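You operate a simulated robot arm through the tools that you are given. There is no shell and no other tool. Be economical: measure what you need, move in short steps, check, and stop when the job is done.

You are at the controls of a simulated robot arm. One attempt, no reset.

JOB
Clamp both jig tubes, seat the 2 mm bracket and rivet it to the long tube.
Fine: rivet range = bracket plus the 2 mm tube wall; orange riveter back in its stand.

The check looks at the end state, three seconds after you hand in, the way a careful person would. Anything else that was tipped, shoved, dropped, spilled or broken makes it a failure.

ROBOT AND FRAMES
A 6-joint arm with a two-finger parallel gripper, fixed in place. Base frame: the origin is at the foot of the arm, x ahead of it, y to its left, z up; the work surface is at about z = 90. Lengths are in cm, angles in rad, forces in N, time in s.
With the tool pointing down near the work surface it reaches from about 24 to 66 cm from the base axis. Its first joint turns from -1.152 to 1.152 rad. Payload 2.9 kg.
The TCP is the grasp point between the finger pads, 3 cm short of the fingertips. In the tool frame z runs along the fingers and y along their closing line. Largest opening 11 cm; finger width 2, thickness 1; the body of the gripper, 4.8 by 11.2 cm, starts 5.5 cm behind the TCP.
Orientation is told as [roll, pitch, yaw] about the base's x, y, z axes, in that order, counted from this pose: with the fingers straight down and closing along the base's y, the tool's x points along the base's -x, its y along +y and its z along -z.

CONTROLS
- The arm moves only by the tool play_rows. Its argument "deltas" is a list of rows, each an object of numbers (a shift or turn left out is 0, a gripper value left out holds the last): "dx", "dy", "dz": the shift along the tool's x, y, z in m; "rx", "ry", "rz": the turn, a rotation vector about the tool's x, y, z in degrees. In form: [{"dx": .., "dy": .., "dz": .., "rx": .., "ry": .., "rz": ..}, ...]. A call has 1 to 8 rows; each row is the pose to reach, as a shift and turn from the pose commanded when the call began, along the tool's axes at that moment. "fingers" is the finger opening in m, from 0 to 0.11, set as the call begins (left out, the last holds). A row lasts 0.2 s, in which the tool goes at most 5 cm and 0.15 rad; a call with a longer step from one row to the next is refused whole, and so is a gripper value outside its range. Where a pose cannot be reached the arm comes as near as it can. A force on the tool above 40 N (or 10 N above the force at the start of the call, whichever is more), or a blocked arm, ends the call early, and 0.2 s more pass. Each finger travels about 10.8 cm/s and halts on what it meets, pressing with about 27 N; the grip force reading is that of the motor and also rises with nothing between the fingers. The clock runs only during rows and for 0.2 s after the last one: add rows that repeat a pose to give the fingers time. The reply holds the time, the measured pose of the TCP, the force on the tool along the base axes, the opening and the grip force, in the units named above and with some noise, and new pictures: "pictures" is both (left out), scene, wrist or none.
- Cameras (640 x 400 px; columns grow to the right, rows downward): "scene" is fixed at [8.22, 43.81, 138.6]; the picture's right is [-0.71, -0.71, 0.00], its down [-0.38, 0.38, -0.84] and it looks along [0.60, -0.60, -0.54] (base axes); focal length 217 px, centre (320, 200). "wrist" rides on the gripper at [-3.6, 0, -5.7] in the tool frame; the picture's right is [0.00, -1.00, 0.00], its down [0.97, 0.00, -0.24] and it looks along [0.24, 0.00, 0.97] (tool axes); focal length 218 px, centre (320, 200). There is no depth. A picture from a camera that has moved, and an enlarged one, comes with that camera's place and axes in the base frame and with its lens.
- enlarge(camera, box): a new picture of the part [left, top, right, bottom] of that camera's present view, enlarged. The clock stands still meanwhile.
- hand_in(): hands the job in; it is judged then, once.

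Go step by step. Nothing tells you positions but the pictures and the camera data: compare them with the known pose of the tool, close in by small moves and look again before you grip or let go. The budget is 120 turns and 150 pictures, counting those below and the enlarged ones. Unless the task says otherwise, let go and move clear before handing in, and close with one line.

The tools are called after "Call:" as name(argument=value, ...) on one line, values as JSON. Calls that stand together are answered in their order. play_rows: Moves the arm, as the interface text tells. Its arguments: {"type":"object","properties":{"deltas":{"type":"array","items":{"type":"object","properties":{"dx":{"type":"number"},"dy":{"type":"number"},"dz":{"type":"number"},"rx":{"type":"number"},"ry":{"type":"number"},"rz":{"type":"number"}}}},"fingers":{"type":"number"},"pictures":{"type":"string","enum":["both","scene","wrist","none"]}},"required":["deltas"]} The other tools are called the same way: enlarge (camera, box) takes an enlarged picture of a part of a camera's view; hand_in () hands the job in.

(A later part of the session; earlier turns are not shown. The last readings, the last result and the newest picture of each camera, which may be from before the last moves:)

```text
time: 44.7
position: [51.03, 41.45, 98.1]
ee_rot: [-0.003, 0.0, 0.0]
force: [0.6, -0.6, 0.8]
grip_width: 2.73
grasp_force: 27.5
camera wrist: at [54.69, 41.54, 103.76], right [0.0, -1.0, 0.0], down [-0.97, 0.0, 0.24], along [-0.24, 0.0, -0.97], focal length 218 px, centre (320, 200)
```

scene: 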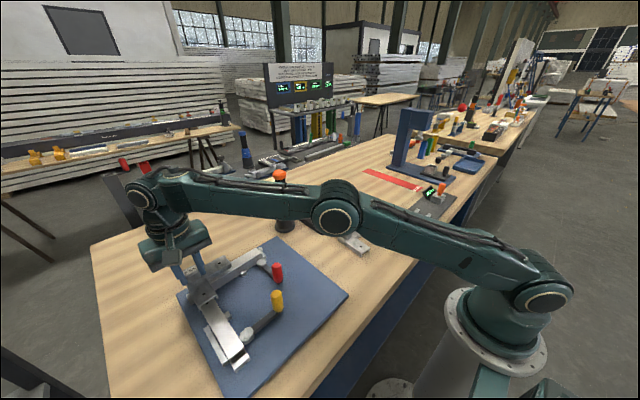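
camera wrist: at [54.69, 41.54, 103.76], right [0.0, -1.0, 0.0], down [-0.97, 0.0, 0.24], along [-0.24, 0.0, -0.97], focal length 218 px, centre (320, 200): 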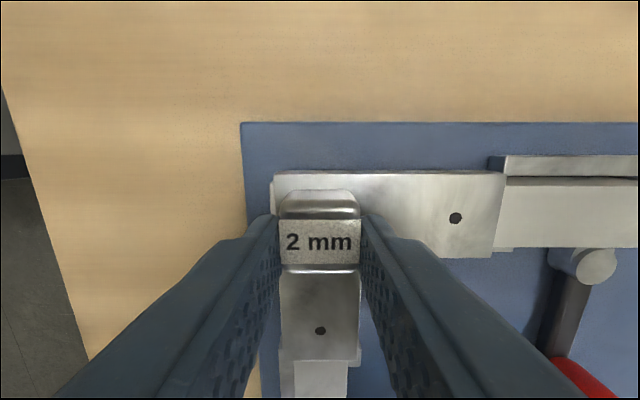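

Call:
enlarge(camera="wrist", box=[260, 300, 380, 400])

Call:
enlarge(camera="scene", box=[190, 270, 250, 320])

```text
4.00 times, centred on (320, 350) of wrist
camera zoom: at [54.69, 41.54, 103.76], right [0.0, -1.0, 0.0], down [-0.97, 0.0, 0.24], along [-0.24, 0.0, -0.97], focal length 873 px, centre (320, -400)
```

zoom: 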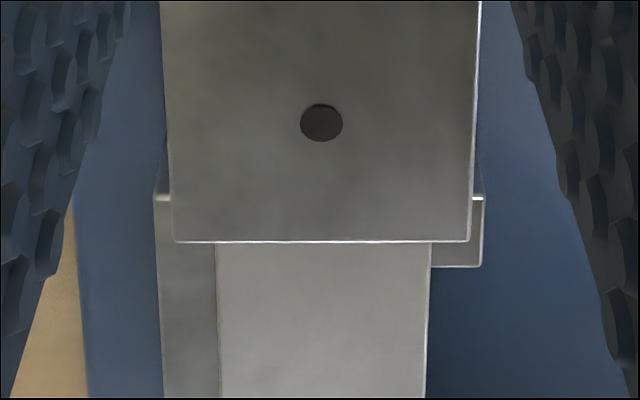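

```text
8.00 times, centred on (220, 295) of scene
camera zoom: at [8.22, 43.81, 138.6], right [-0.71, -0.71, 0.0], down [-0.38, 0.38, -0.84], along [0.6, -0.6, -0.54], focal length 1736 px, centre (1120, -560)
```

zoom: 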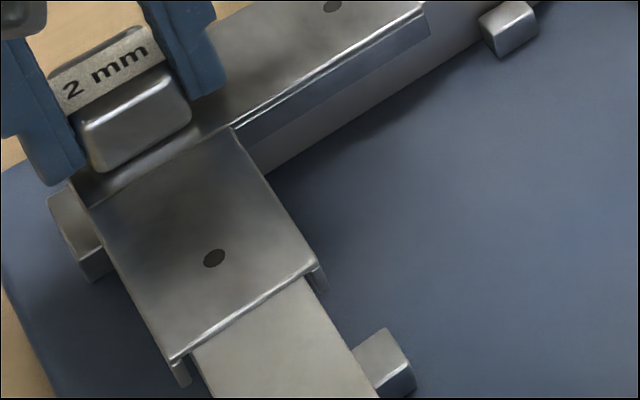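

Now centred on the tube. Release and rise carefully.

Call:
play_rows(deltas=[{"dz": 0}, {"dz": 0}, {"dz": -0.015}, {"dz": -0.03, "dx": 0.01}, {"dz": -0.05, "dx": 0.03}, {"dz": -0.08, "dx": 0.06}], fingers=0.045, pictures="none")

Call:
play_rows(deltas=[{"dz": -0.02, "ry": -7, "dx": 0.01}, {"dz": -0.04, "ry": -14, "dx": 0.02}, {"dz": -0.04, "ry": -14, "dx": 0.02}], pictures="wrist")

Call:
enlarge(camera="wrist", box=[265, 60, 425, 180])

```text
time: 46.1
position: [45.2, 41.53, 106.03]
ee_rot: [-0.001, 0.0, 0.003]
force: [0.1, 0.7, 0.4]
grip_width: 4.48
grasp_force: 0.0
```

```text
time: 46.9
position: [44.72, 41.87, 111.16]
ee_rot: [-0.04, -0.263, 0.004]
force: [0.0, -0.1, -0.3]
grip_width: 4.49
grasp_force: 0.1
out of reach, approached as far as the arm can: row 2, 3
camera wrist: at [46.82, 42.03, 117.59], right [0.0, -1.0, 0.04], down [-1.0, 0.0, -0.02], along [0.02, -0.04, -1.0], focal length 218 px, centre (320, 200)
```

wrist: 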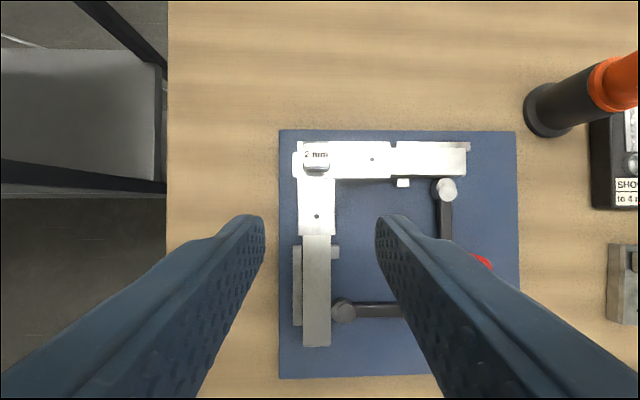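

```text
3.33 times, centred on (345, 120) of wrist
camera zoom: at [46.82, 42.03, 117.59], right [0.0, -1.0, 0.04], down [-1.0, 0.0, -0.02], along [0.02, -0.04, -1.0], focal length 728 px, centre (237, 467)
```

zoom: 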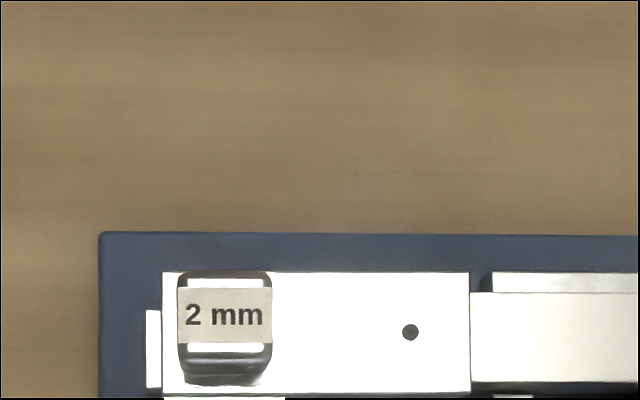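

Bracket now sits centred. Next I go to view the riveter from above.

Call:
play_rows(deltas=[{"dx": -0.002, "dy": -0.044, "dz": -0.005, "rx": -2.3, "ry": 1}, {"dx": -0.004, "dy": -0.09, "dz": -0.01, "rx": -2.3, "ry": 1}, {"dx": -0.018, "dy": -0.135, "dz": -0.015, "rx": -2.3, "ry": 1}, {"dx": -0.035, "dy": -0.178, "dz": -0.02, "rx": -2.3, "ry": 1}, {"dx": -0.05, "dy": -0.222, "dz": -0.025, "rx": -2.3, "ry": 1}, {"dx": -0.066, "dy": -0.266, "dz": -0.03, "rx": -2.3, "ry": 1}, {"dx": -0.083, "dy": -0.31, "dz": -0.03, "rx": -2.3, "ry": 1}, {"dx": -0.083, "dy": -0.31, "dz": -0.03, "rx": -2.3, "ry": 1}], pictures="both", fingers=0.06)

Call:
enlarge(camera="wrist", box=[260, 60, 380, 180])

Call:
enlarge(camera="scene", box=[250, 160, 320, 240])

```text
time: 48.7
position: [55.35, 11.66, 119.75]
ee_rot: [0.037, -0.226, 0.001]
force: [0.8, -0.7, 0.3]
grip_width: 5.98
grasp_force: 0.0
out of reach, approached as far as the arm can: row 1, 2, 3, 4, 5, 6, 7, 8
camera wrist: at [57.75, 11.45, 126.21], right [0.01, -1.0, -0.04], down [-1.0, -0.01, 0.02], along [-0.02, 0.04, -1.0], focal length 218 px, centre (320, 200)
```

scene: 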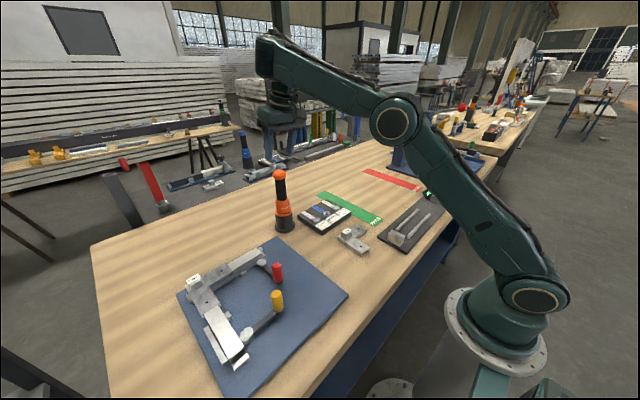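
wrist: 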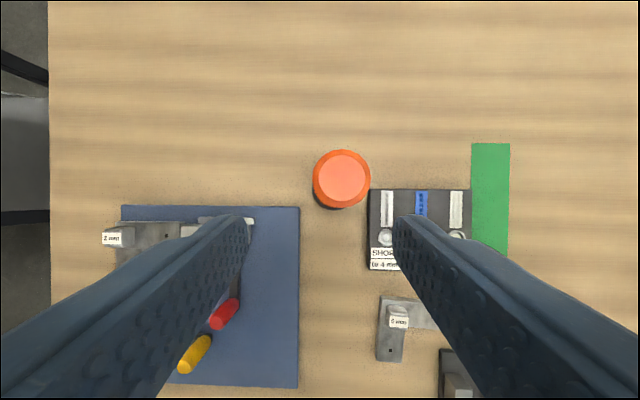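

```text
3.33 times, centred on (320, 120) of wrist
camera zoom: at [57.75, 11.45, 126.21], right [0.01, -1.0, -0.04], down [-1.0, -0.01, 0.02], along [-0.02, 0.04, -1.0], focal length 728 px, centre (320, 467)
```

zoom: 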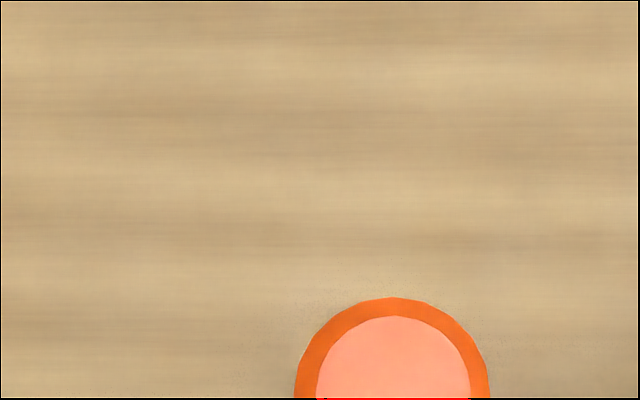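

```text
5.00 times, centred on (285, 200) of scene
camera zoom: at [8.22, 43.81, 138.6], right [-0.71, -0.71, 0.0], down [-0.38, 0.38, -0.84], along [0.6, -0.6, -0.54], focal length 1085 px, centre (495, 200)
```

zoom: 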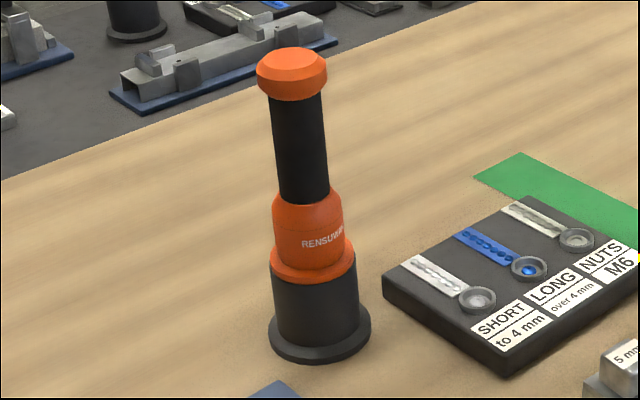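

Riveter axis ≈ (58.7, 10.5), cap top z≈110.6, black grip z 101–108.7. I straighten the tool and go above it.

Call:
play_rows(deltas=[{"dx": -0.007, "dy": -0.004, "dz": 0.015, "rx": 1, "ry": 6.5}, {"dx": -0.015, "dy": -0.008, "dz": 0.035, "rx": 2.1, "ry": 12.95}, {"dx": -0.022, "dy": -0.0116, "dz": 0.053, "rx": 2.1, "ry": 12.95}, {"dx": -0.022, "dy": -0.0116, "dz": 0.053, "rx": 2.1, "ry": 12.95}], pictures="both")

```text
time: 49.7
position: [58.77, 10.8, 115.11]
ee_rot: [0.002, -0.003, 0.004]
force: [0.2, 0.3, 0.4]
grip_width: 6.03
grasp_force: 0.1
out of reach, approached as far as the arm can: row 1
camera wrist: at [62.41, 10.79, 120.91], right [0.01, -1.0, 0.0], down [-0.97, -0.01, 0.24], along [-0.24, 0.0, -0.97], focal length 218 px, centre (320, 200)
```

scene: 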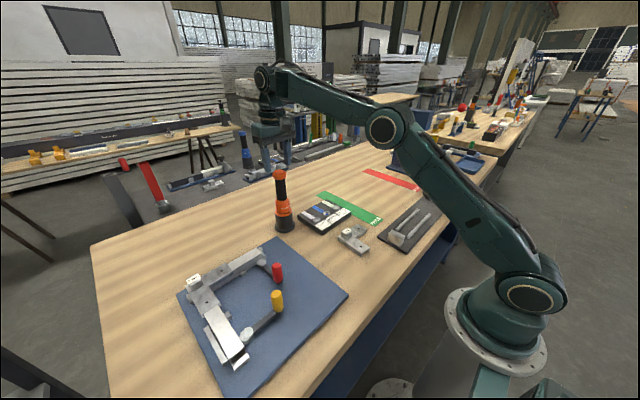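
wrist: 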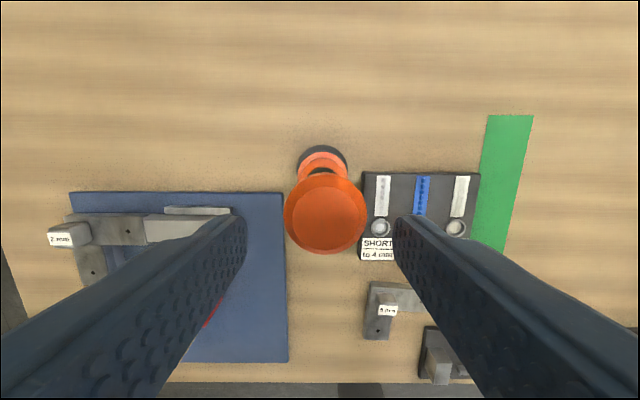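

Call:
play_rows(deltas=[{"dx": -0.002, "dy": -0.0027, "dz": 0.02}, {"dx": -0.002, "dy": -0.0027, "dz": 0.04}], pictures="wrist")

```text
time: 50.3
position: [58.91, 10.61, 111.31]
ee_rot: [0.002, -0.001, 0.007]
force: [0.8, 0.2, 0.3]
grip_width: 5.99
grasp_force: 0.0
camera wrist: at [62.59, 10.56, 116.99], right [0.01, -1.0, 0.0], down [-0.97, -0.01, 0.24], along [-0.24, 0.0, -0.97], focal length 218 px, centre (320, 200)
```

wrist: 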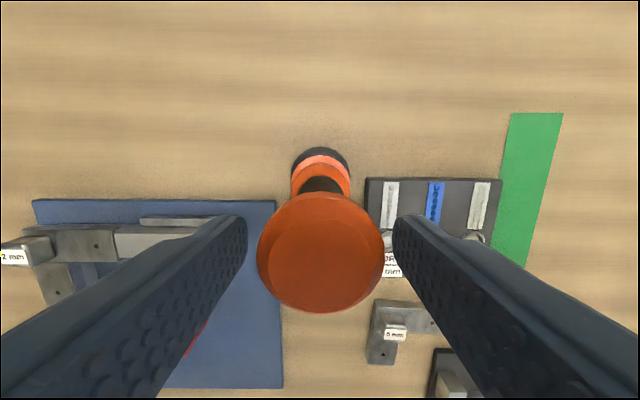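

Call:
play_rows(deltas=[{"dz": 0.02}, {"dz": 0.04}, {"dz": 0.054}, {"dz": 0.054}], pictures="both")

Call:
enlarge(camera="scene", box=[240, 140, 330, 240])

```text
time: 51.3
position: [58.92, 10.51, 105.91]
ee_rot: [0.002, -0.001, 0.005]
force: [0.0, -0.4, -0.4]
grip_width: 6.03
grasp_force: 0.0
camera wrist: at [62.59, 10.6, 111.53], right [0.01, -1.0, 0.0], down [-0.97, -0.01, 0.24], along [-0.24, 0.0, -0.97], focal length 218 px, centre (320, 200)
```

scene: 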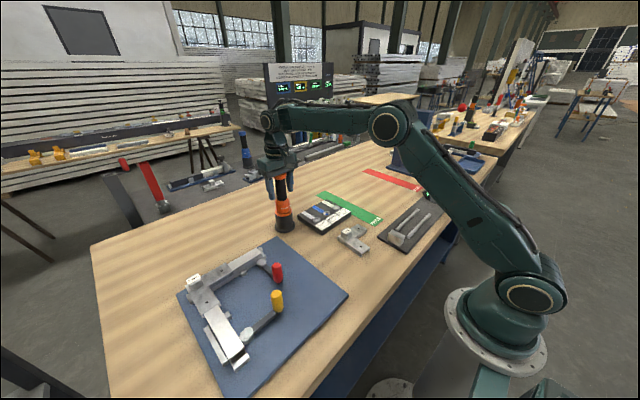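
wrist: 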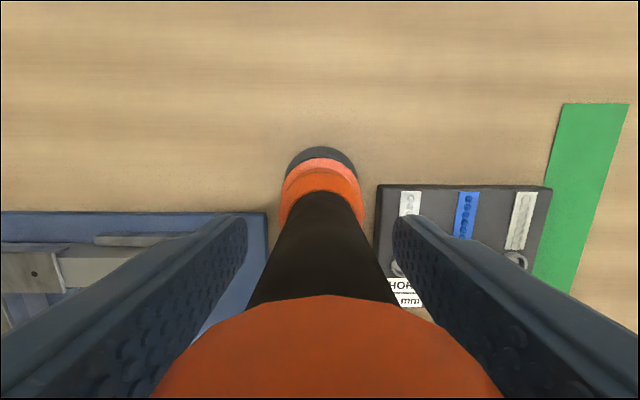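

```text
4.00 times, centred on (285, 190) of scene
camera zoom: at [8.22, 43.81, 138.6], right [-0.71, -0.71, 0.0], down [-0.38, 0.38, -0.84], along [0.6, -0.6, -0.54], focal length 868 px, centre (460, 240)
```

zoom: 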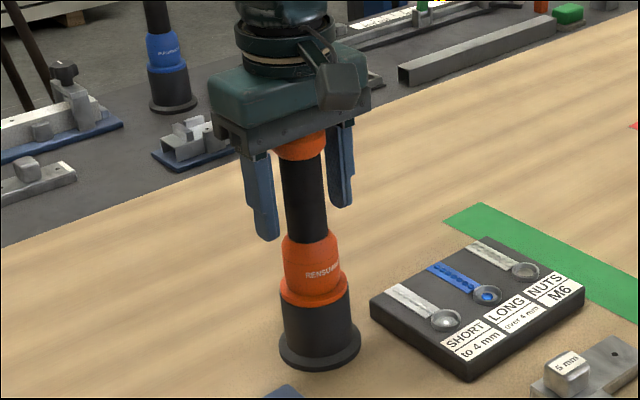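

Fingers straddle the black grip. Close.

Call:
play_rows(deltas=[{"dz": 0}, {"dz": 0}, {"dz": 0}, {"dz": 0}], fingers=0.0, pictures="none")

Call:
play_rows(deltas=[{"dz": -0.006}, {"dz": -0.012}, {"dz": -0.018}, {"dz": -0.024}, {"dz": -0.03}, {"dz": -0.036}, {"dz": -0.042}, {"dz": -0.048}], pictures="scene")

Call:
enlarge(camera="scene", box=[240, 140, 330, 240])

```text
time: 52.3
position: [59.0, 10.59, 105.73]
ee_rot: [0.001, -0.001, 0.005]
force: [0.2, -1.9, 0.5]
grip_width: 4.12
grasp_force: 26.9
```

```text
time: 54.1
position: [58.9, 10.49, 110.58]
ee_rot: [0.003, 0.0, 0.006]
force: [1.0, -0.1, -4.5]
grip_width: 4.13
grasp_force: 27.0
```

scene: 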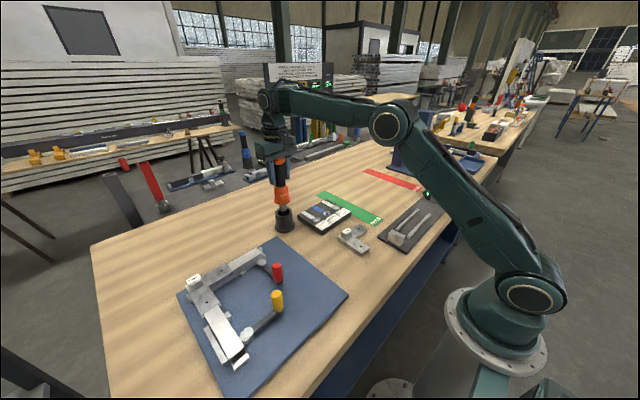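

```text
4.00 times, centred on (285, 190) of scene
camera zoom: at [8.23, 43.82, 138.6], right [-0.71, -0.71, 0.0], down [-0.38, 0.38, -0.84], along [0.6, -0.6, -0.54], focal length 868 px, centre (460, 240)
```

zoom: 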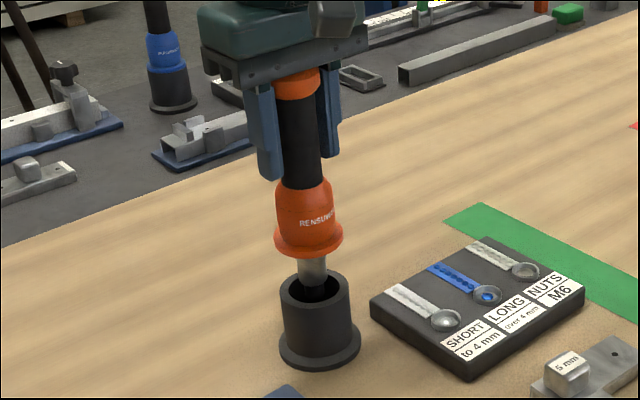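

The riveter lifts out. A bit higher to clear the nose.

Call:
play_rows(deltas=[{"dz": -0.01}, {"dz": -0.02}, {"dz": -0.025}], pictures="wrist")

Call:
enlarge(camera="scene", box=[240, 140, 330, 240])

```text
time: 54.9
position: [58.87, 10.5, 113.17]
ee_rot: [0.002, 0.0, 0.008]
force: [0.9, 0.6, -4.8]
grip_width: 4.11
grasp_force: 26.7
camera wrist: at [62.59, 10.55, 118.86], right [0.01, -1.0, 0.0], down [-0.97, -0.01, 0.24], along [-0.24, 0.0, -0.97], focal length 218 px, centre (320, 200)
```

wrist: 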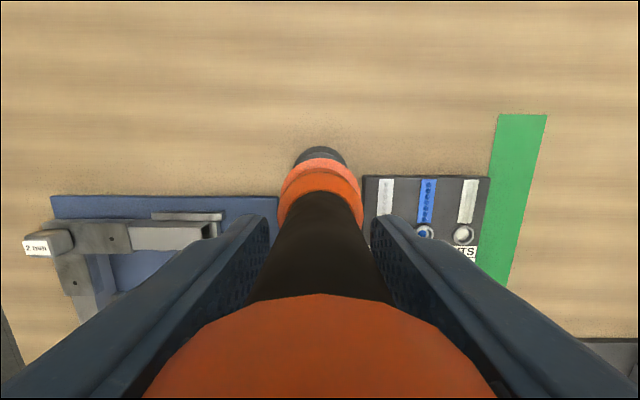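

```text
4.00 times, centred on (285, 190) of scene
camera zoom: at [8.23, 43.82, 138.6], right [-0.71, -0.71, 0.0], down [-0.38, 0.38, -0.84], along [0.6, -0.6, -0.54], focal length 868 px, centre (460, 240)
```

zoom: 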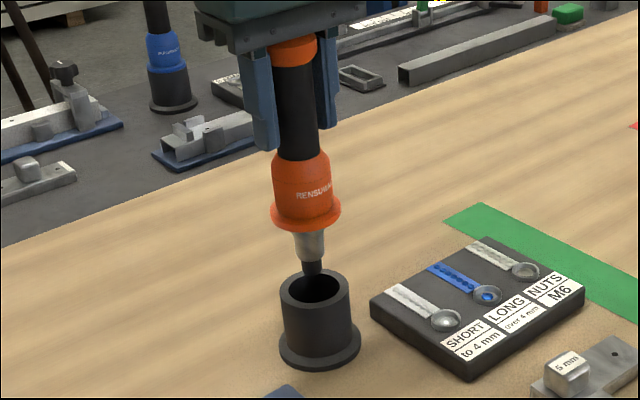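

The nose tip is about 16 cm below the TCP. I take a fine look at the tip and the cups before moving to SHORT.

Call:
enlarge(camera="scene", box=[265, 185, 305, 215])

Call:
enlarge(camera="scene", box=[300, 195, 360, 235])

```text
13.33 times, centred on (285, 200) of scene
camera zoom: at [8.23, 43.82, 138.6], right [-0.71, -0.71, 0.0], down [-0.38, 0.38, -0.84], along [0.6, -0.6, -0.54], focal length 2892 px, centre (787, 200)
```

zoom: 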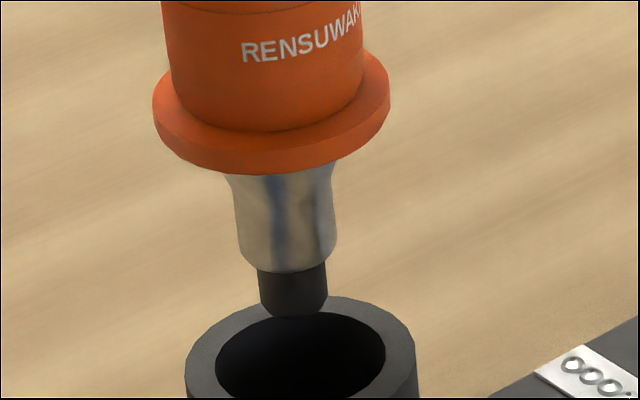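

```text
10.00 times, centred on (330, 215) of scene
camera zoom: at [8.23, 43.82, 138.6], right [-0.71, -0.71, 0.0], down [-0.38, 0.38, -0.84], along [0.6, -0.6, -0.54], focal length 2169 px, centre (220, 50)
```

zoom: 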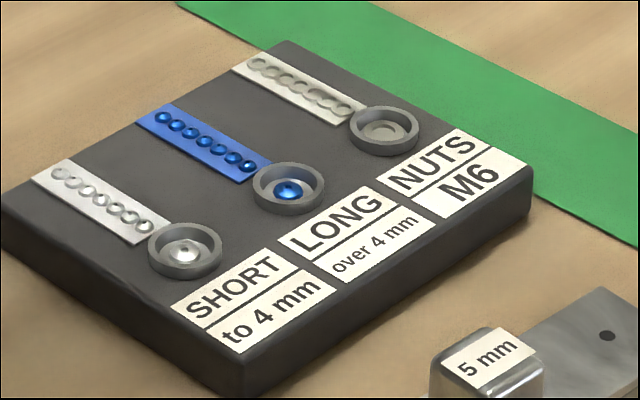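

Tip offset ≈ 15.9 cm below TCP; SHORT cup ≈ (51.5, 2.3), z≈92. Move above it.

Call:
play_rows(deltas=[{"dx": 0.01, "dy": -0.003, "dz": -0.008, "rz": 0.4}, {"dx": 0.03, "dy": -0.02, "dz": -0.008, "rz": 0.4}, {"dx": 0.05, "dy": -0.045, "dz": -0.004, "rz": 0.4}, {"dx": 0.065, "dy": -0.068, "dz": 0.005, "rz": 0.4}, {"dx": 0.0742, "dy": -0.0818, "dz": 0.015, "rz": 0.4}, {"dx": 0.0742, "dy": -0.0818, "dz": 0.018, "rz": 0.4}, {"dx": 0.0742, "dy": -0.0818, "dz": 0.018, "rz": 0.4}], pictures="wrist")

Call:
enlarge(camera="scene", box=[295, 185, 355, 235])

```text
time: 56.5
position: [51.62, 2.21, 111.3]
ee_rot: [0.002, -0.002, 0.0]
force: [0.3, 0.0, -3.9]
grip_width: 4.12
grasp_force: 27.2
camera wrist: at [55.22, 2.28, 117.02], right [0.0, -1.0, 0.0], down [-0.97, 0.0, 0.24], along [-0.24, 0.0, -0.97], focal length 218 px, centre (320, 200)
```

wrist: 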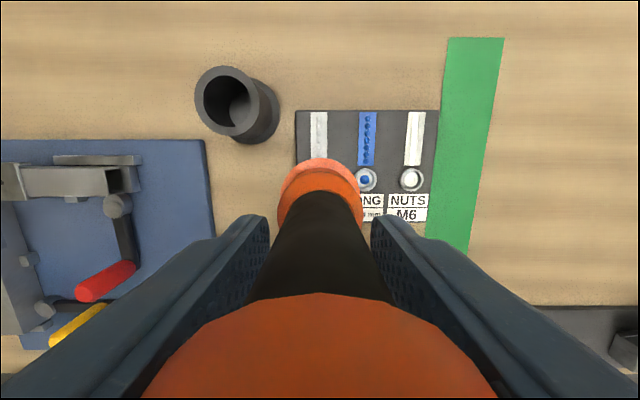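

```text
8.00 times, centred on (325, 210) of scene
camera zoom: at [8.23, 43.81, 138.6], right [-0.71, -0.71, 0.0], down [-0.38, 0.38, -0.84], along [0.6, -0.6, -0.54], focal length 1736 px, centre (280, 120)
```

zoom: 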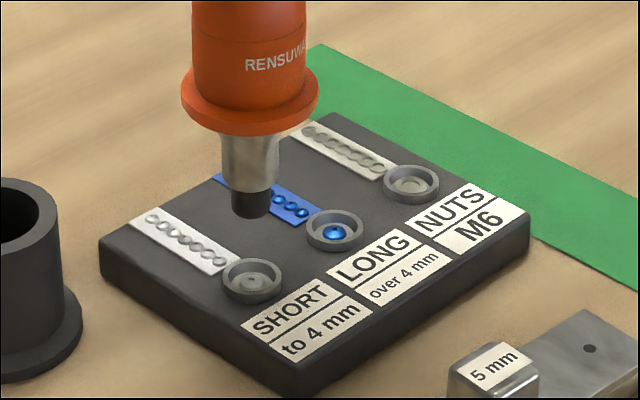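

Aligned over SHORT. Lower the nose into the cup.

Call:
play_rows(deltas=[{"dx": 0.001, "dz": 0.01}, {"dx": 0.001, "dz": 0.02}, {"dx": 0.001, "dz": 0.026}, {"dx": 0.001, "dz": 0.03}], pictures="none")

Call:
enlarge(camera="scene", box=[305, 195, 335, 225])

```text
time: 57.5
position: [51.53, 2.26, 108.24]
ee_rot: [0.001, -0.002, -0.004]
force: [0.0, -1.0, -4.1]
grip_width: 4.13
grasp_force: 27.2
```

```text
13.33 times, centred on (320, 210) of scene
camera zoom: at [8.23, 43.81, 138.6], right [-0.71, -0.71, 0.0], down [-0.38, 0.38, -0.84], along [0.6, -0.6, -0.54], focal length 2892 px, centre (320, 67)
```

zoom: 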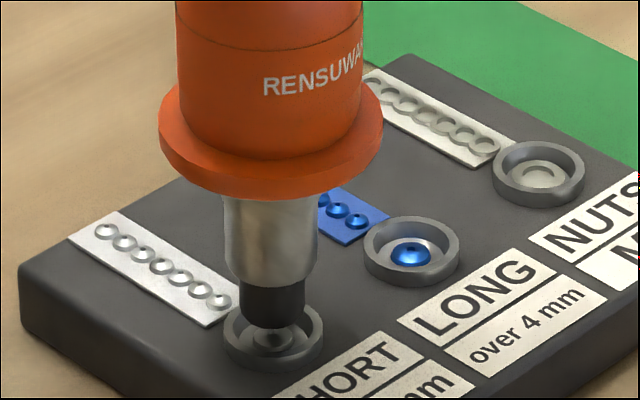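

Call:
play_rows(deltas=[{"dz": 0.002}, {"dz": 0.004}, {"dz": 0.006}, {"dz": 0.008}, {"dz": 0.01}], pictures="none")

Call:
enlarge(camera="scene", box=[305, 195, 335, 225])

```text
time: 58.7
position: [51.56, 2.34, 107.25]
ee_rot: [0.002, -0.001, 0.002]
force: [0.0, -0.4, -2.6]
grip_width: 4.14
grasp_force: 27.1
```

```text
13.33 times, centred on (320, 210) of scene
camera zoom: at [8.22, 43.81, 138.6], right [-0.71, -0.71, 0.0], down [-0.38, 0.38, -0.84], along [0.6, -0.6, -0.54], focal length 2892 px, centre (320, 67)
```

zoom: 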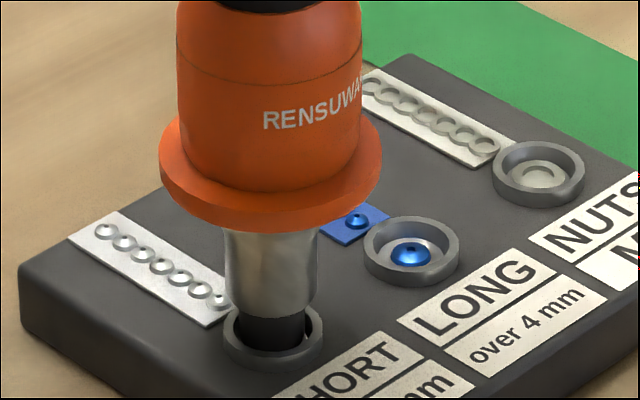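

Call:
play_rows(deltas=[{"dz": 0.001}, {"dz": 0.002}, {"dz": 0.003}, {"dz": 0.004}, {"dz": 0.004}], pictures="none")

Call:
enlarge(camera="scene", box=[305, 195, 335, 225])

```text
time: 59.9
position: [51.58, 2.25, 107.09]
ee_rot: [0.001, -0.001, -0.001]
force: [0.2, 0.9, 1.7]
grip_width: 4.14
grasp_force: 27.0
```

```text
13.33 times, centred on (320, 210) of scene
camera zoom: at [8.22, 43.82, 138.6], right [-0.71, -0.71, 0.0], down [-0.38, 0.38, -0.84], along [0.6, -0.6, -0.54], focal length 2892 px, centre (320, 67)
```

zoom: 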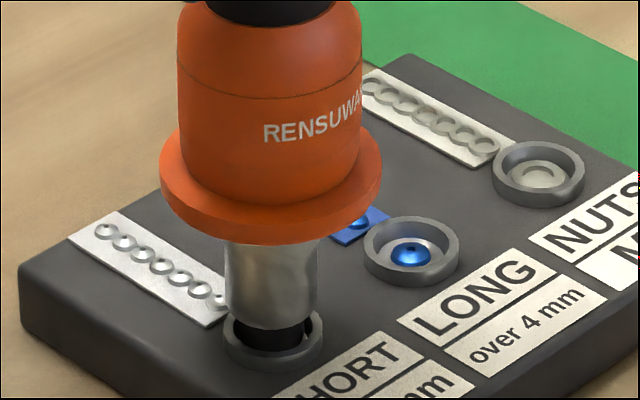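

Call:
play_rows(deltas=[{"dz": 0.002}, {"dz": 0.004}, {"dz": 0.006}, {"dz": 0.006}], pictures="none")

Call:
play_rows(deltas=[{"dz": -0.01}, {"dz": -0.02}, {"dz": -0.03}, {"dz": -0.045}], pictures="none")

Call:
enlarge(camera="scene", box=[300, 185, 345, 225])

```text
time: 60.9
position: [51.53, 2.38, 106.34]
ee_rot: [0.002, -0.003, -0.003]
force: [0.1, 0.3, 8.6]
grip_width: 4.14
grasp_force: 27.3
```

```text
time: 61.9
position: [51.55, 2.34, 110.92]
ee_rot: [0.002, 0.0, -0.003]
force: [-0.1, 0.0, -4.7]
grip_width: 4.11
grasp_force: 27.2
```

```text
10.00 times, centred on (322, 205) of scene
camera zoom: at [8.22, 43.81, 138.6], right [-0.71, -0.71, 0.0], down [-0.38, 0.38, -0.84], along [0.6, -0.6, -0.54], focal length 2169 px, centre (295, 150)
```

zoom: 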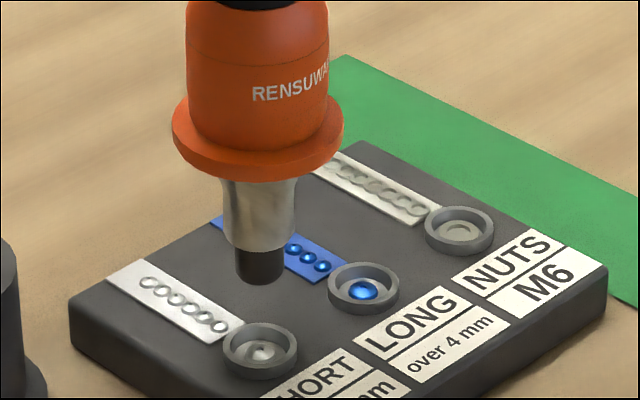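

Call:
enlarge(camera="scene", box=[305, 205, 330, 225])

Call:
enlarge(camera="scene", box=[308, 195, 328, 211])

```text
16.00 times, centred on (318, 215) of scene
camera zoom: at [8.22, 43.81, 138.6], right [-0.71, -0.71, 0.0], down [-0.38, 0.38, -0.84], along [0.6, -0.6, -0.54], focal length 3471 px, centre (360, -40)
```

zoom: 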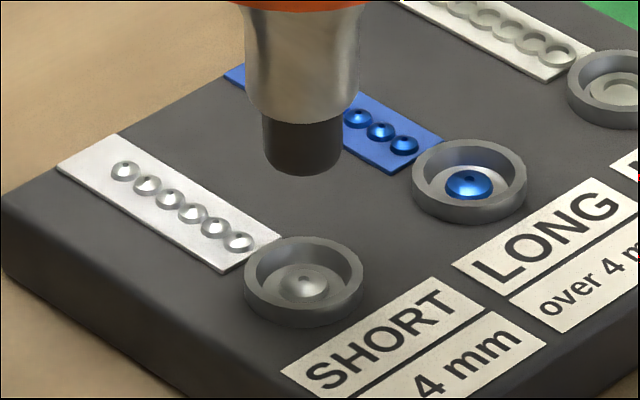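

```text
16.00 times, centred on (318, 203) of scene
camera zoom: at [8.22, 43.81, 138.6], right [-0.71, -0.71, 0.0], down [-0.38, 0.38, -0.84], along [0.6, -0.6, -0.54], focal length 3471 px, centre (352, 152)
```

zoom: 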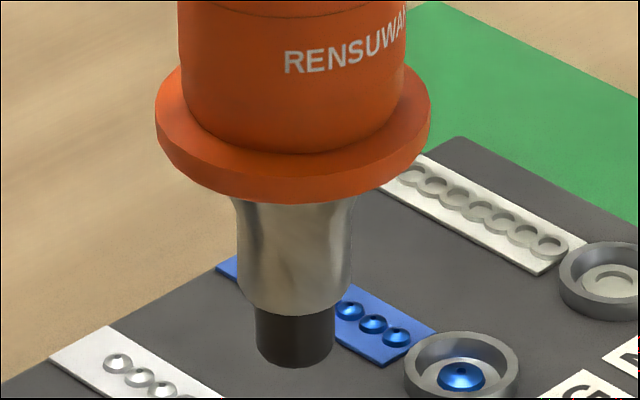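

The short strip dropped from 7 to 6 rivets, so the riveter is loaded with a SHORT. Now carry it around to the jig, keeping the tip above all obstacles.

Call:
play_rows(deltas=[{"dx": 0.01, "dy": 0.02, "dz": -0.02}, {"dx": 0.025, "dy": 0.055, "dz": -0.025}, {"dx": 0.04, "dy": 0.095, "dz": -0.025}, {"dx": 0.055, "dy": 0.135, "dz": -0.025}, {"dx": 0.055, "dy": 0.18, "dz": -0.025}, {"dx": 0.055, "dy": 0.225, "dz": -0.025}, {"dx": 0.055, "dy": 0.27, "dz": -0.022}, {"dx": 0.055, "dy": 0.3, "dz": -0.018}], pictures="both")

```text
time: 63.7
position: [45.98, 32.32, 112.49]
ee_rot: [0.001, 0.0, -0.002]
force: [0.2, 0.2, -4.9]
grip_width: 4.13
grasp_force: 26.7
camera wrist: at [49.68, 32.34, 118.31], right [0.0, -1.0, 0.0], down [-0.97, 0.0, 0.24], along [-0.24, 0.0, -0.97], focal length 218 px, centre (320, 200)
```

scene: 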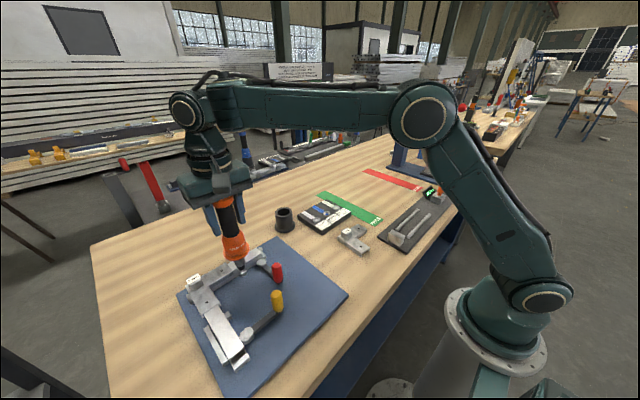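
wrist: 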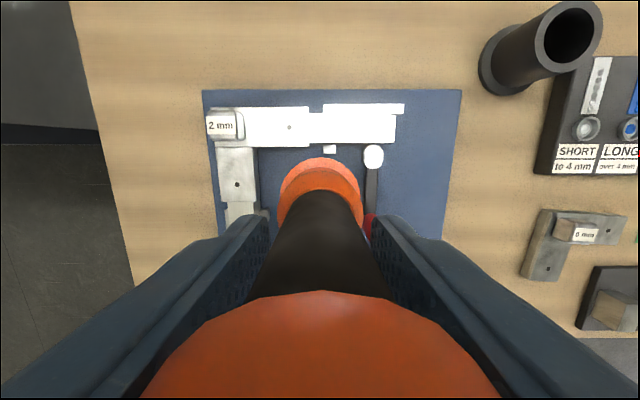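

Call:
enlarge(camera="wrist", box=[200, 90, 400, 215])

Call:
enlarge(camera="scene", box=[170, 240, 270, 320])

```text
3.20 times, centred on (300, 152) of wrist
camera zoom: at [49.68, 32.34, 118.31], right [0.0, -1.0, 0.0], down [-0.97, 0.0, 0.24], along [-0.24, 0.0, -0.97], focal length 698 px, centre (384, 352)
```

zoom: 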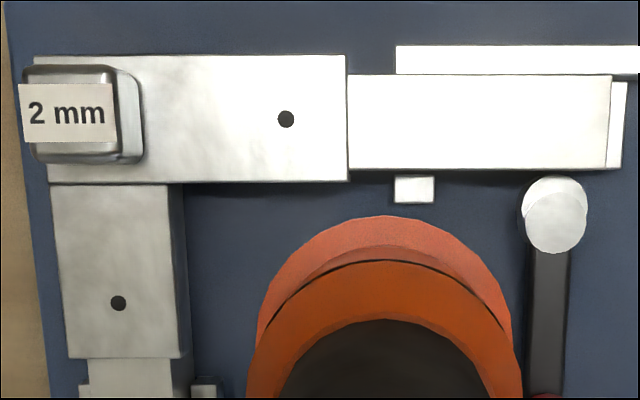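

```text
5.00 times, centred on (220, 280) of scene
camera zoom: at [8.22, 43.82, 138.6], right [-0.71, -0.71, 0.0], down [-0.38, 0.38, -0.84], along [0.6, -0.6, -0.54], focal length 1085 px, centre (820, -200)
```

zoom: 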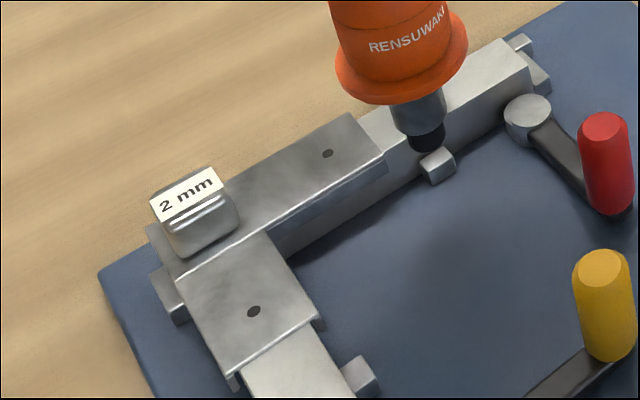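

The y-tube hole is at (51.54, 35.53). I move the nose over it just above the bracket.

Call:
play_rows(deltas=[{"dx": -0.02, "dy": 0.012, "dz": 0.008}, {"dx": -0.04, "dy": 0.024, "dz": 0.012}, {"dx": -0.0553, "dy": 0.032, "dz": 0.014}, {"dx": -0.0553, "dy": 0.032, "dz": 0.014}], pictures="wrist")

Call:
enlarge(camera="scene", box=[205, 235, 265, 285])

```text
time: 64.7
position: [51.67, 35.44, 111.11]
ee_rot: [0.0, 0.001, -0.004]
force: [0.4, -0.5, -4.1]
grip_width: 4.14
grasp_force: 26.7
camera wrist: at [55.27, 35.47, 116.97], right [0.0, -1.0, 0.0], down [-0.97, 0.0, 0.24], along [-0.24, 0.0, -0.97], focal length 218 px, centre (320, 200)
```

wrist: 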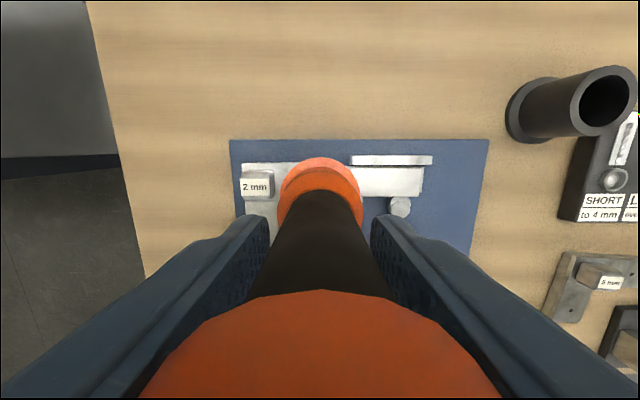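

```text
8.00 times, centred on (235, 260) of scene
camera zoom: at [8.23, 43.82, 138.6], right [-0.71, -0.71, 0.0], down [-0.38, 0.38, -0.84], along [0.6, -0.6, -0.54], focal length 1736 px, centre (1000, -280)
```

zoom: 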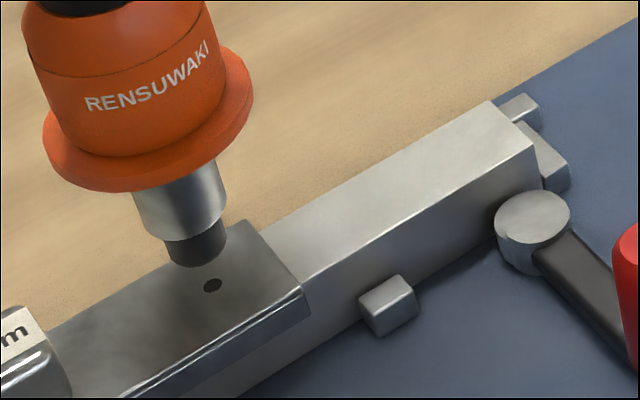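

Reach is fine. I check the tip/hole relation in a closer zoom before the final descent.

Call:
play_rows(deltas=[{"dx": 0.0005, "dz": 0.003}, {"dx": 0.0005, "dz": 0.005}, {"dx": 0.0005, "dz": 0.005}], pictures="none")

Call:
enlarge(camera="scene", box=[215, 245, 245, 269])

```text
time: 65.5
position: [51.54, 35.38, 110.72]
ee_rot: [0.003, -0.002, -0.002]
force: [1.3, 0.9, -4.2]
grip_width: 4.14
grasp_force: 27.0
```

```text
16.00 times, centred on (230, 257) of scene
camera zoom: at [8.23, 43.82, 138.6], right [-0.71, -0.71, 0.0], down [-0.38, 0.38, -0.84], along [0.6, -0.6, -0.54], focal length 3471 px, centre (1760, -712)
```

zoom: 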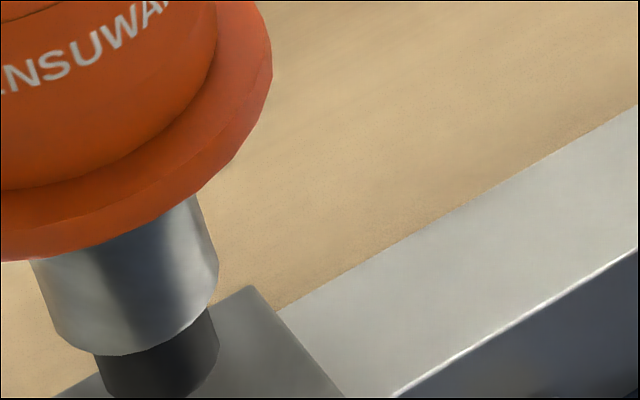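

Call:
enlarge(camera="scene", box=[206, 252, 246, 282])

```text
13.33 times, centred on (226, 267) of scene
camera zoom: at [8.23, 43.82, 138.6], right [-0.71, -0.71, 0.0], down [-0.38, 0.38, -0.84], along [0.6, -0.6, -0.54], focal length 2892 px, centre (1573, -693)
```

zoom: 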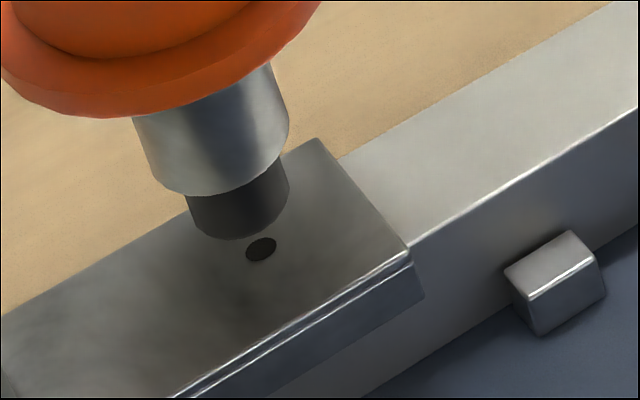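

Call:
play_rows(deltas=[{"dx": 0.0015, "dy": 0.0003, "dz": 0.003}, {"dx": 0.0015, "dy": 0.0003, "dz": 0.006}, {"dx": 0.0015, "dy": 0.0003, "dz": 0.008}], pictures="none")

Call:
enlarge(camera="scene", box=[206, 252, 246, 282])

```text
time: 66.3
position: [51.42, 35.49, 110.03]
ee_rot: [0.002, -0.002, -0.002]
force: [0.3, 0.5, -4.4]
grip_width: 4.13
grasp_force: 27.0
```

```text
13.33 times, centred on (226, 267) of scene
camera zoom: at [8.23, 43.82, 138.6], right [-0.71, -0.71, 0.0], down [-0.38, 0.38, -0.84], along [0.6, -0.6, -0.54], focal length 2892 px, centre (1573, -693)
```

zoom: 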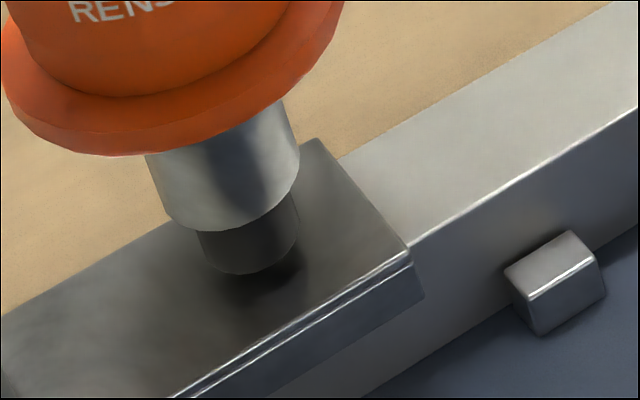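

The nose covers the hole but seems slightly off toward +x. A small correction and another look.

Call:
play_rows(deltas=[{"dx": 0.001, "dy": -0.0005, "dz": -0.004}, {"dx": 0.002, "dy": -0.0007, "dz": -0.006}, {"dx": 0.002, "dy": -0.0007, "dz": -0.006}], pictures="none")

Call:
enlarge(camera="scene", box=[212, 252, 242, 276])

Call:
enlarge(camera="scene", box=[180, 190, 270, 280])

```text
time: 67.1
position: [51.28, 35.44, 110.66]
ee_rot: [0.003, -0.001, -0.002]
force: [0.2, -0.5, -3.8]
grip_width: 4.16
grasp_force: 27.2
```

```text
16.00 times, centred on (227, 264) of scene
camera zoom: at [8.23, 43.82, 138.6], right [-0.71, -0.71, 0.0], down [-0.38, 0.38, -0.84], along [0.6, -0.6, -0.54], focal length 3471 px, centre (1808, -824)
```

zoom: 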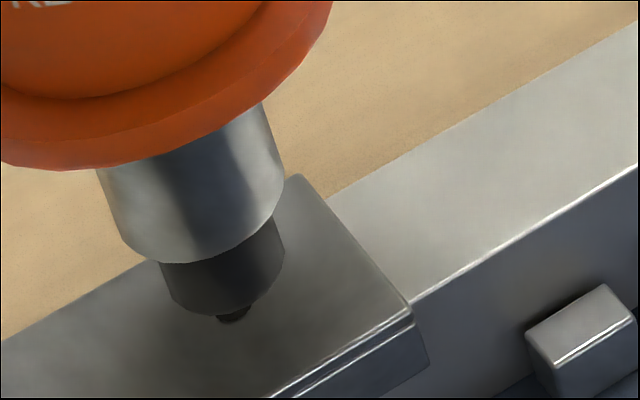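

```text
4.44 times, centred on (225, 235) of scene
camera zoom: at [8.23, 43.82, 138.6], right [-0.71, -0.71, 0.0], down [-0.38, 0.38, -0.84], along [0.6, -0.6, -0.54], focal length 964 px, centre (742, 44)
```

zoom: 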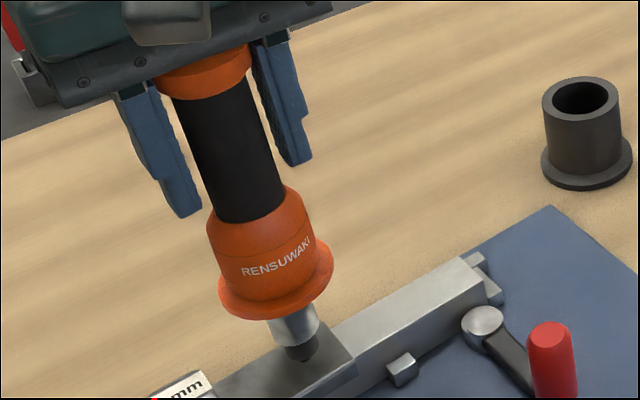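

Now it's within about 1 mm. Tiny correction back, then lower to contact and press.

Call:
play_rows(deltas=[{"dx": -0.001, "dy": 0.0002, "dz": 0.004}, {"dx": -0.001, "dy": 0.0002, "dz": 0.006}, {"dx": -0.001, "dy": 0.0002, "dz": 0.008}, {"dx": -0.001, "dy": 0.0002, "dz": 0.009}], pictures="none")

Call:
enlarge(camera="scene", box=[212, 252, 242, 276])

```text
time: 68.1
position: [51.3, 35.52, 109.7]
ee_rot: [0.003, -0.002, -0.002]
force: [0.9, 0.4, -3.7]
grip_width: 4.15
grasp_force: 26.5
```

```text
16.00 times, centred on (227, 264) of scene
camera zoom: at [8.23, 43.82, 138.6], right [-0.71, -0.71, 0.0], down [-0.38, 0.38, -0.84], along [0.6, -0.6, -0.54], focal length 3471 px, centre (1808, -824)
```

zoom: 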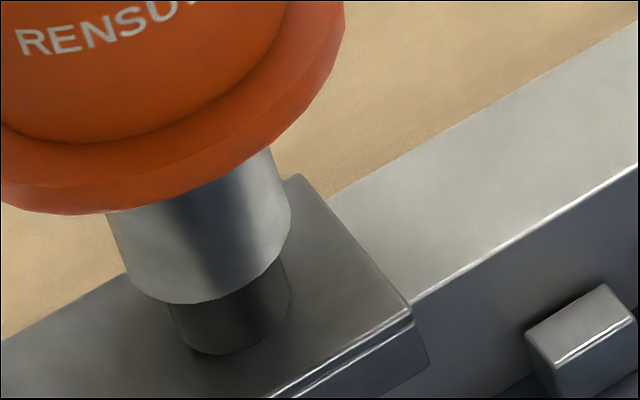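

Call:
play_rows(deltas=[{"dx": -0.0015, "dy": -0.001, "dz": 0.0}, {"dx": -0.0015, "dy": -0.001, "dz": 0.002}, {"dx": -0.0015, "dy": -0.001, "dz": 0.003}, {"dx": -0.0015, "dy": -0.001, "dz": 0.003}], pictures="none")

Call:
enlarge(camera="scene", box=[212, 252, 242, 276])

```text
time: 69.1
position: [51.54, 35.36, 109.32]
ee_rot: [0.002, -0.001, 0.0]
force: [0.4, -0.9, -0.1]
grip_width: 4.13
grasp_force: 26.4
```

```text
16.00 times, centred on (227, 264) of scene
camera zoom: at [8.22, 43.81, 138.6], right [-0.71, -0.71, 0.0], down [-0.38, 0.38, -0.84], along [0.6, -0.6, -0.54], focal length 3471 px, centre (1808, -824)
```

zoom: 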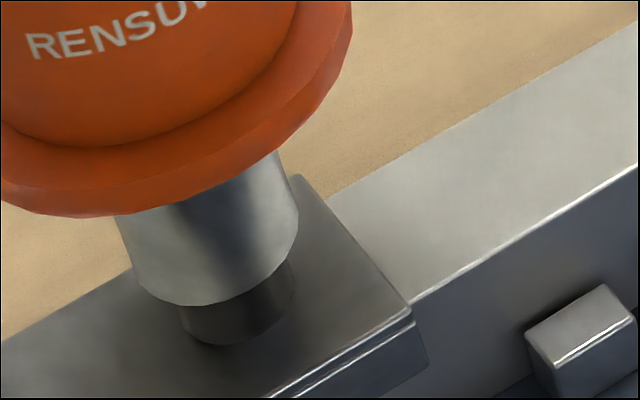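

Call:
play_rows(deltas=[{"dz": -0.003}, {"dy": 0.0014, "dz": -0.003}, {"dy": 0.0014, "dz": 0.0}, {"dy": 0.0014, "dz": 0.002}, {"dy": 0.0014, "dz": 0.004}, {"dy": 0.0014, "dz": 0.006}], pictures="none")

Call:
enlarge(camera="scene", box=[212, 252, 242, 276])

```text
time: 70.5
position: [51.54, 35.55, 108.72]
ee_rot: [0.0, -0.004, 0.0]
force: [-0.2, -0.5, 4.4]
grip_width: 4.13
grasp_force: 27.1
```

```text
16.00 times, centred on (227, 264) of scene
camera zoom: at [8.21, 43.81, 138.61], right [-0.71, -0.71, 0.0], down [-0.38, 0.38, -0.84], along [0.6, -0.6, -0.54], focal length 3471 px, centre (1808, -824)
```

zoom: 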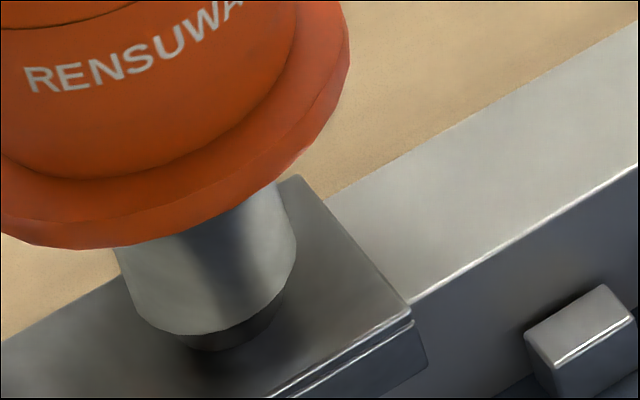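

The nose plunger is compressing. Press a little further to trigger.

Call:
play_rows(deltas=[{"dz": 0.002}, {"dz": 0.004}, {"dz": 0.005}, {"dz": 0.005}], pictures="none")

```text
time: 71.5
position: [51.46, 35.47, 108.33]
ee_rot: [0.001, -0.004, 0.0]
force: [0.0, 1.3, 11.0]
grip_width: 4.13
grasp_force: 26.3
```

Call:
play_rows(deltas=[{"dz": 0.0}, {"dz": -0.008}, {"dz": -0.018}, {"dz": -0.026}, {"dz": -0.024, "dx": 0.02, "dy": -0.01}, {"dz": -0.03, "dx": 0.045, "dy": -0.025}], pictures="wrist")

Call:
enlarge(camera="scene", box=[200, 245, 260, 285])

Call:
enlarge(camera="wrist", box=[200, 90, 400, 215])

```text
time: 72.9
position: [46.96, 32.99, 111.32]
ee_rot: [0.002, 0.0, -0.001]
force: [0.3, 0.5, -4.5]
grip_width: 4.16
grasp_force: 26.4
camera wrist: at [50.53, 33.04, 117.0], right [0.0, -1.0, 0.0], down [-0.97, 0.0, 0.24], along [-0.24, 0.0, -0.97], focal length 218 px, centre (320, 200)
```

wrist: 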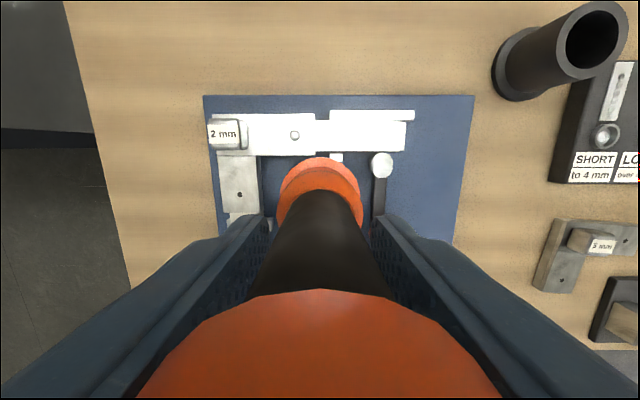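

```text
10.00 times, centred on (230, 265) of scene
camera zoom: at [8.23, 43.82, 138.6], right [-0.71, -0.71, 0.0], down [-0.38, 0.38, -0.84], along [0.6, -0.6, -0.54], focal length 2169 px, centre (1220, -450)
```

zoom: 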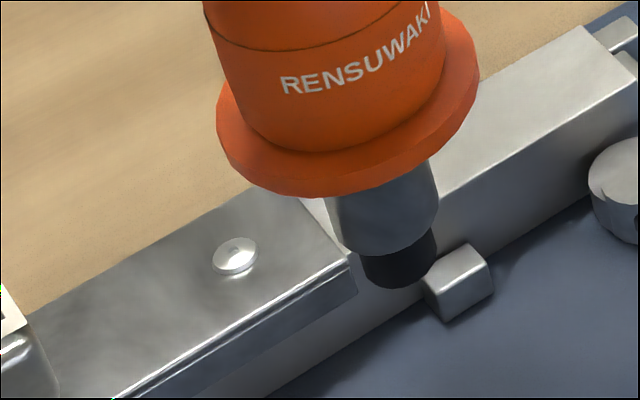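

```text
3.20 times, centred on (300, 152) of wrist
camera zoom: at [50.53, 33.04, 117.0], right [0.0, -1.0, 0.0], down [-0.97, 0.0, 0.24], along [-0.24, 0.0, -0.97], focal length 698 px, centre (384, 352)
```

zoom: 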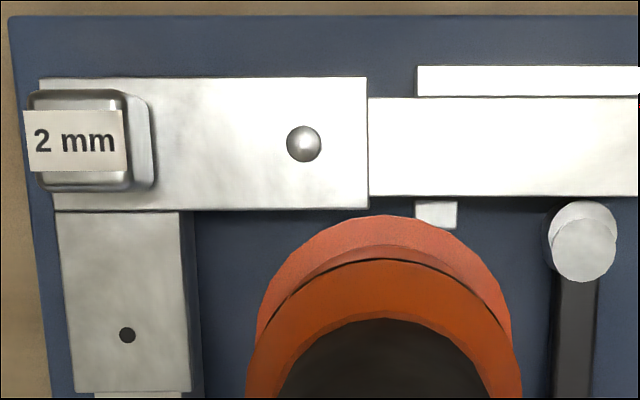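

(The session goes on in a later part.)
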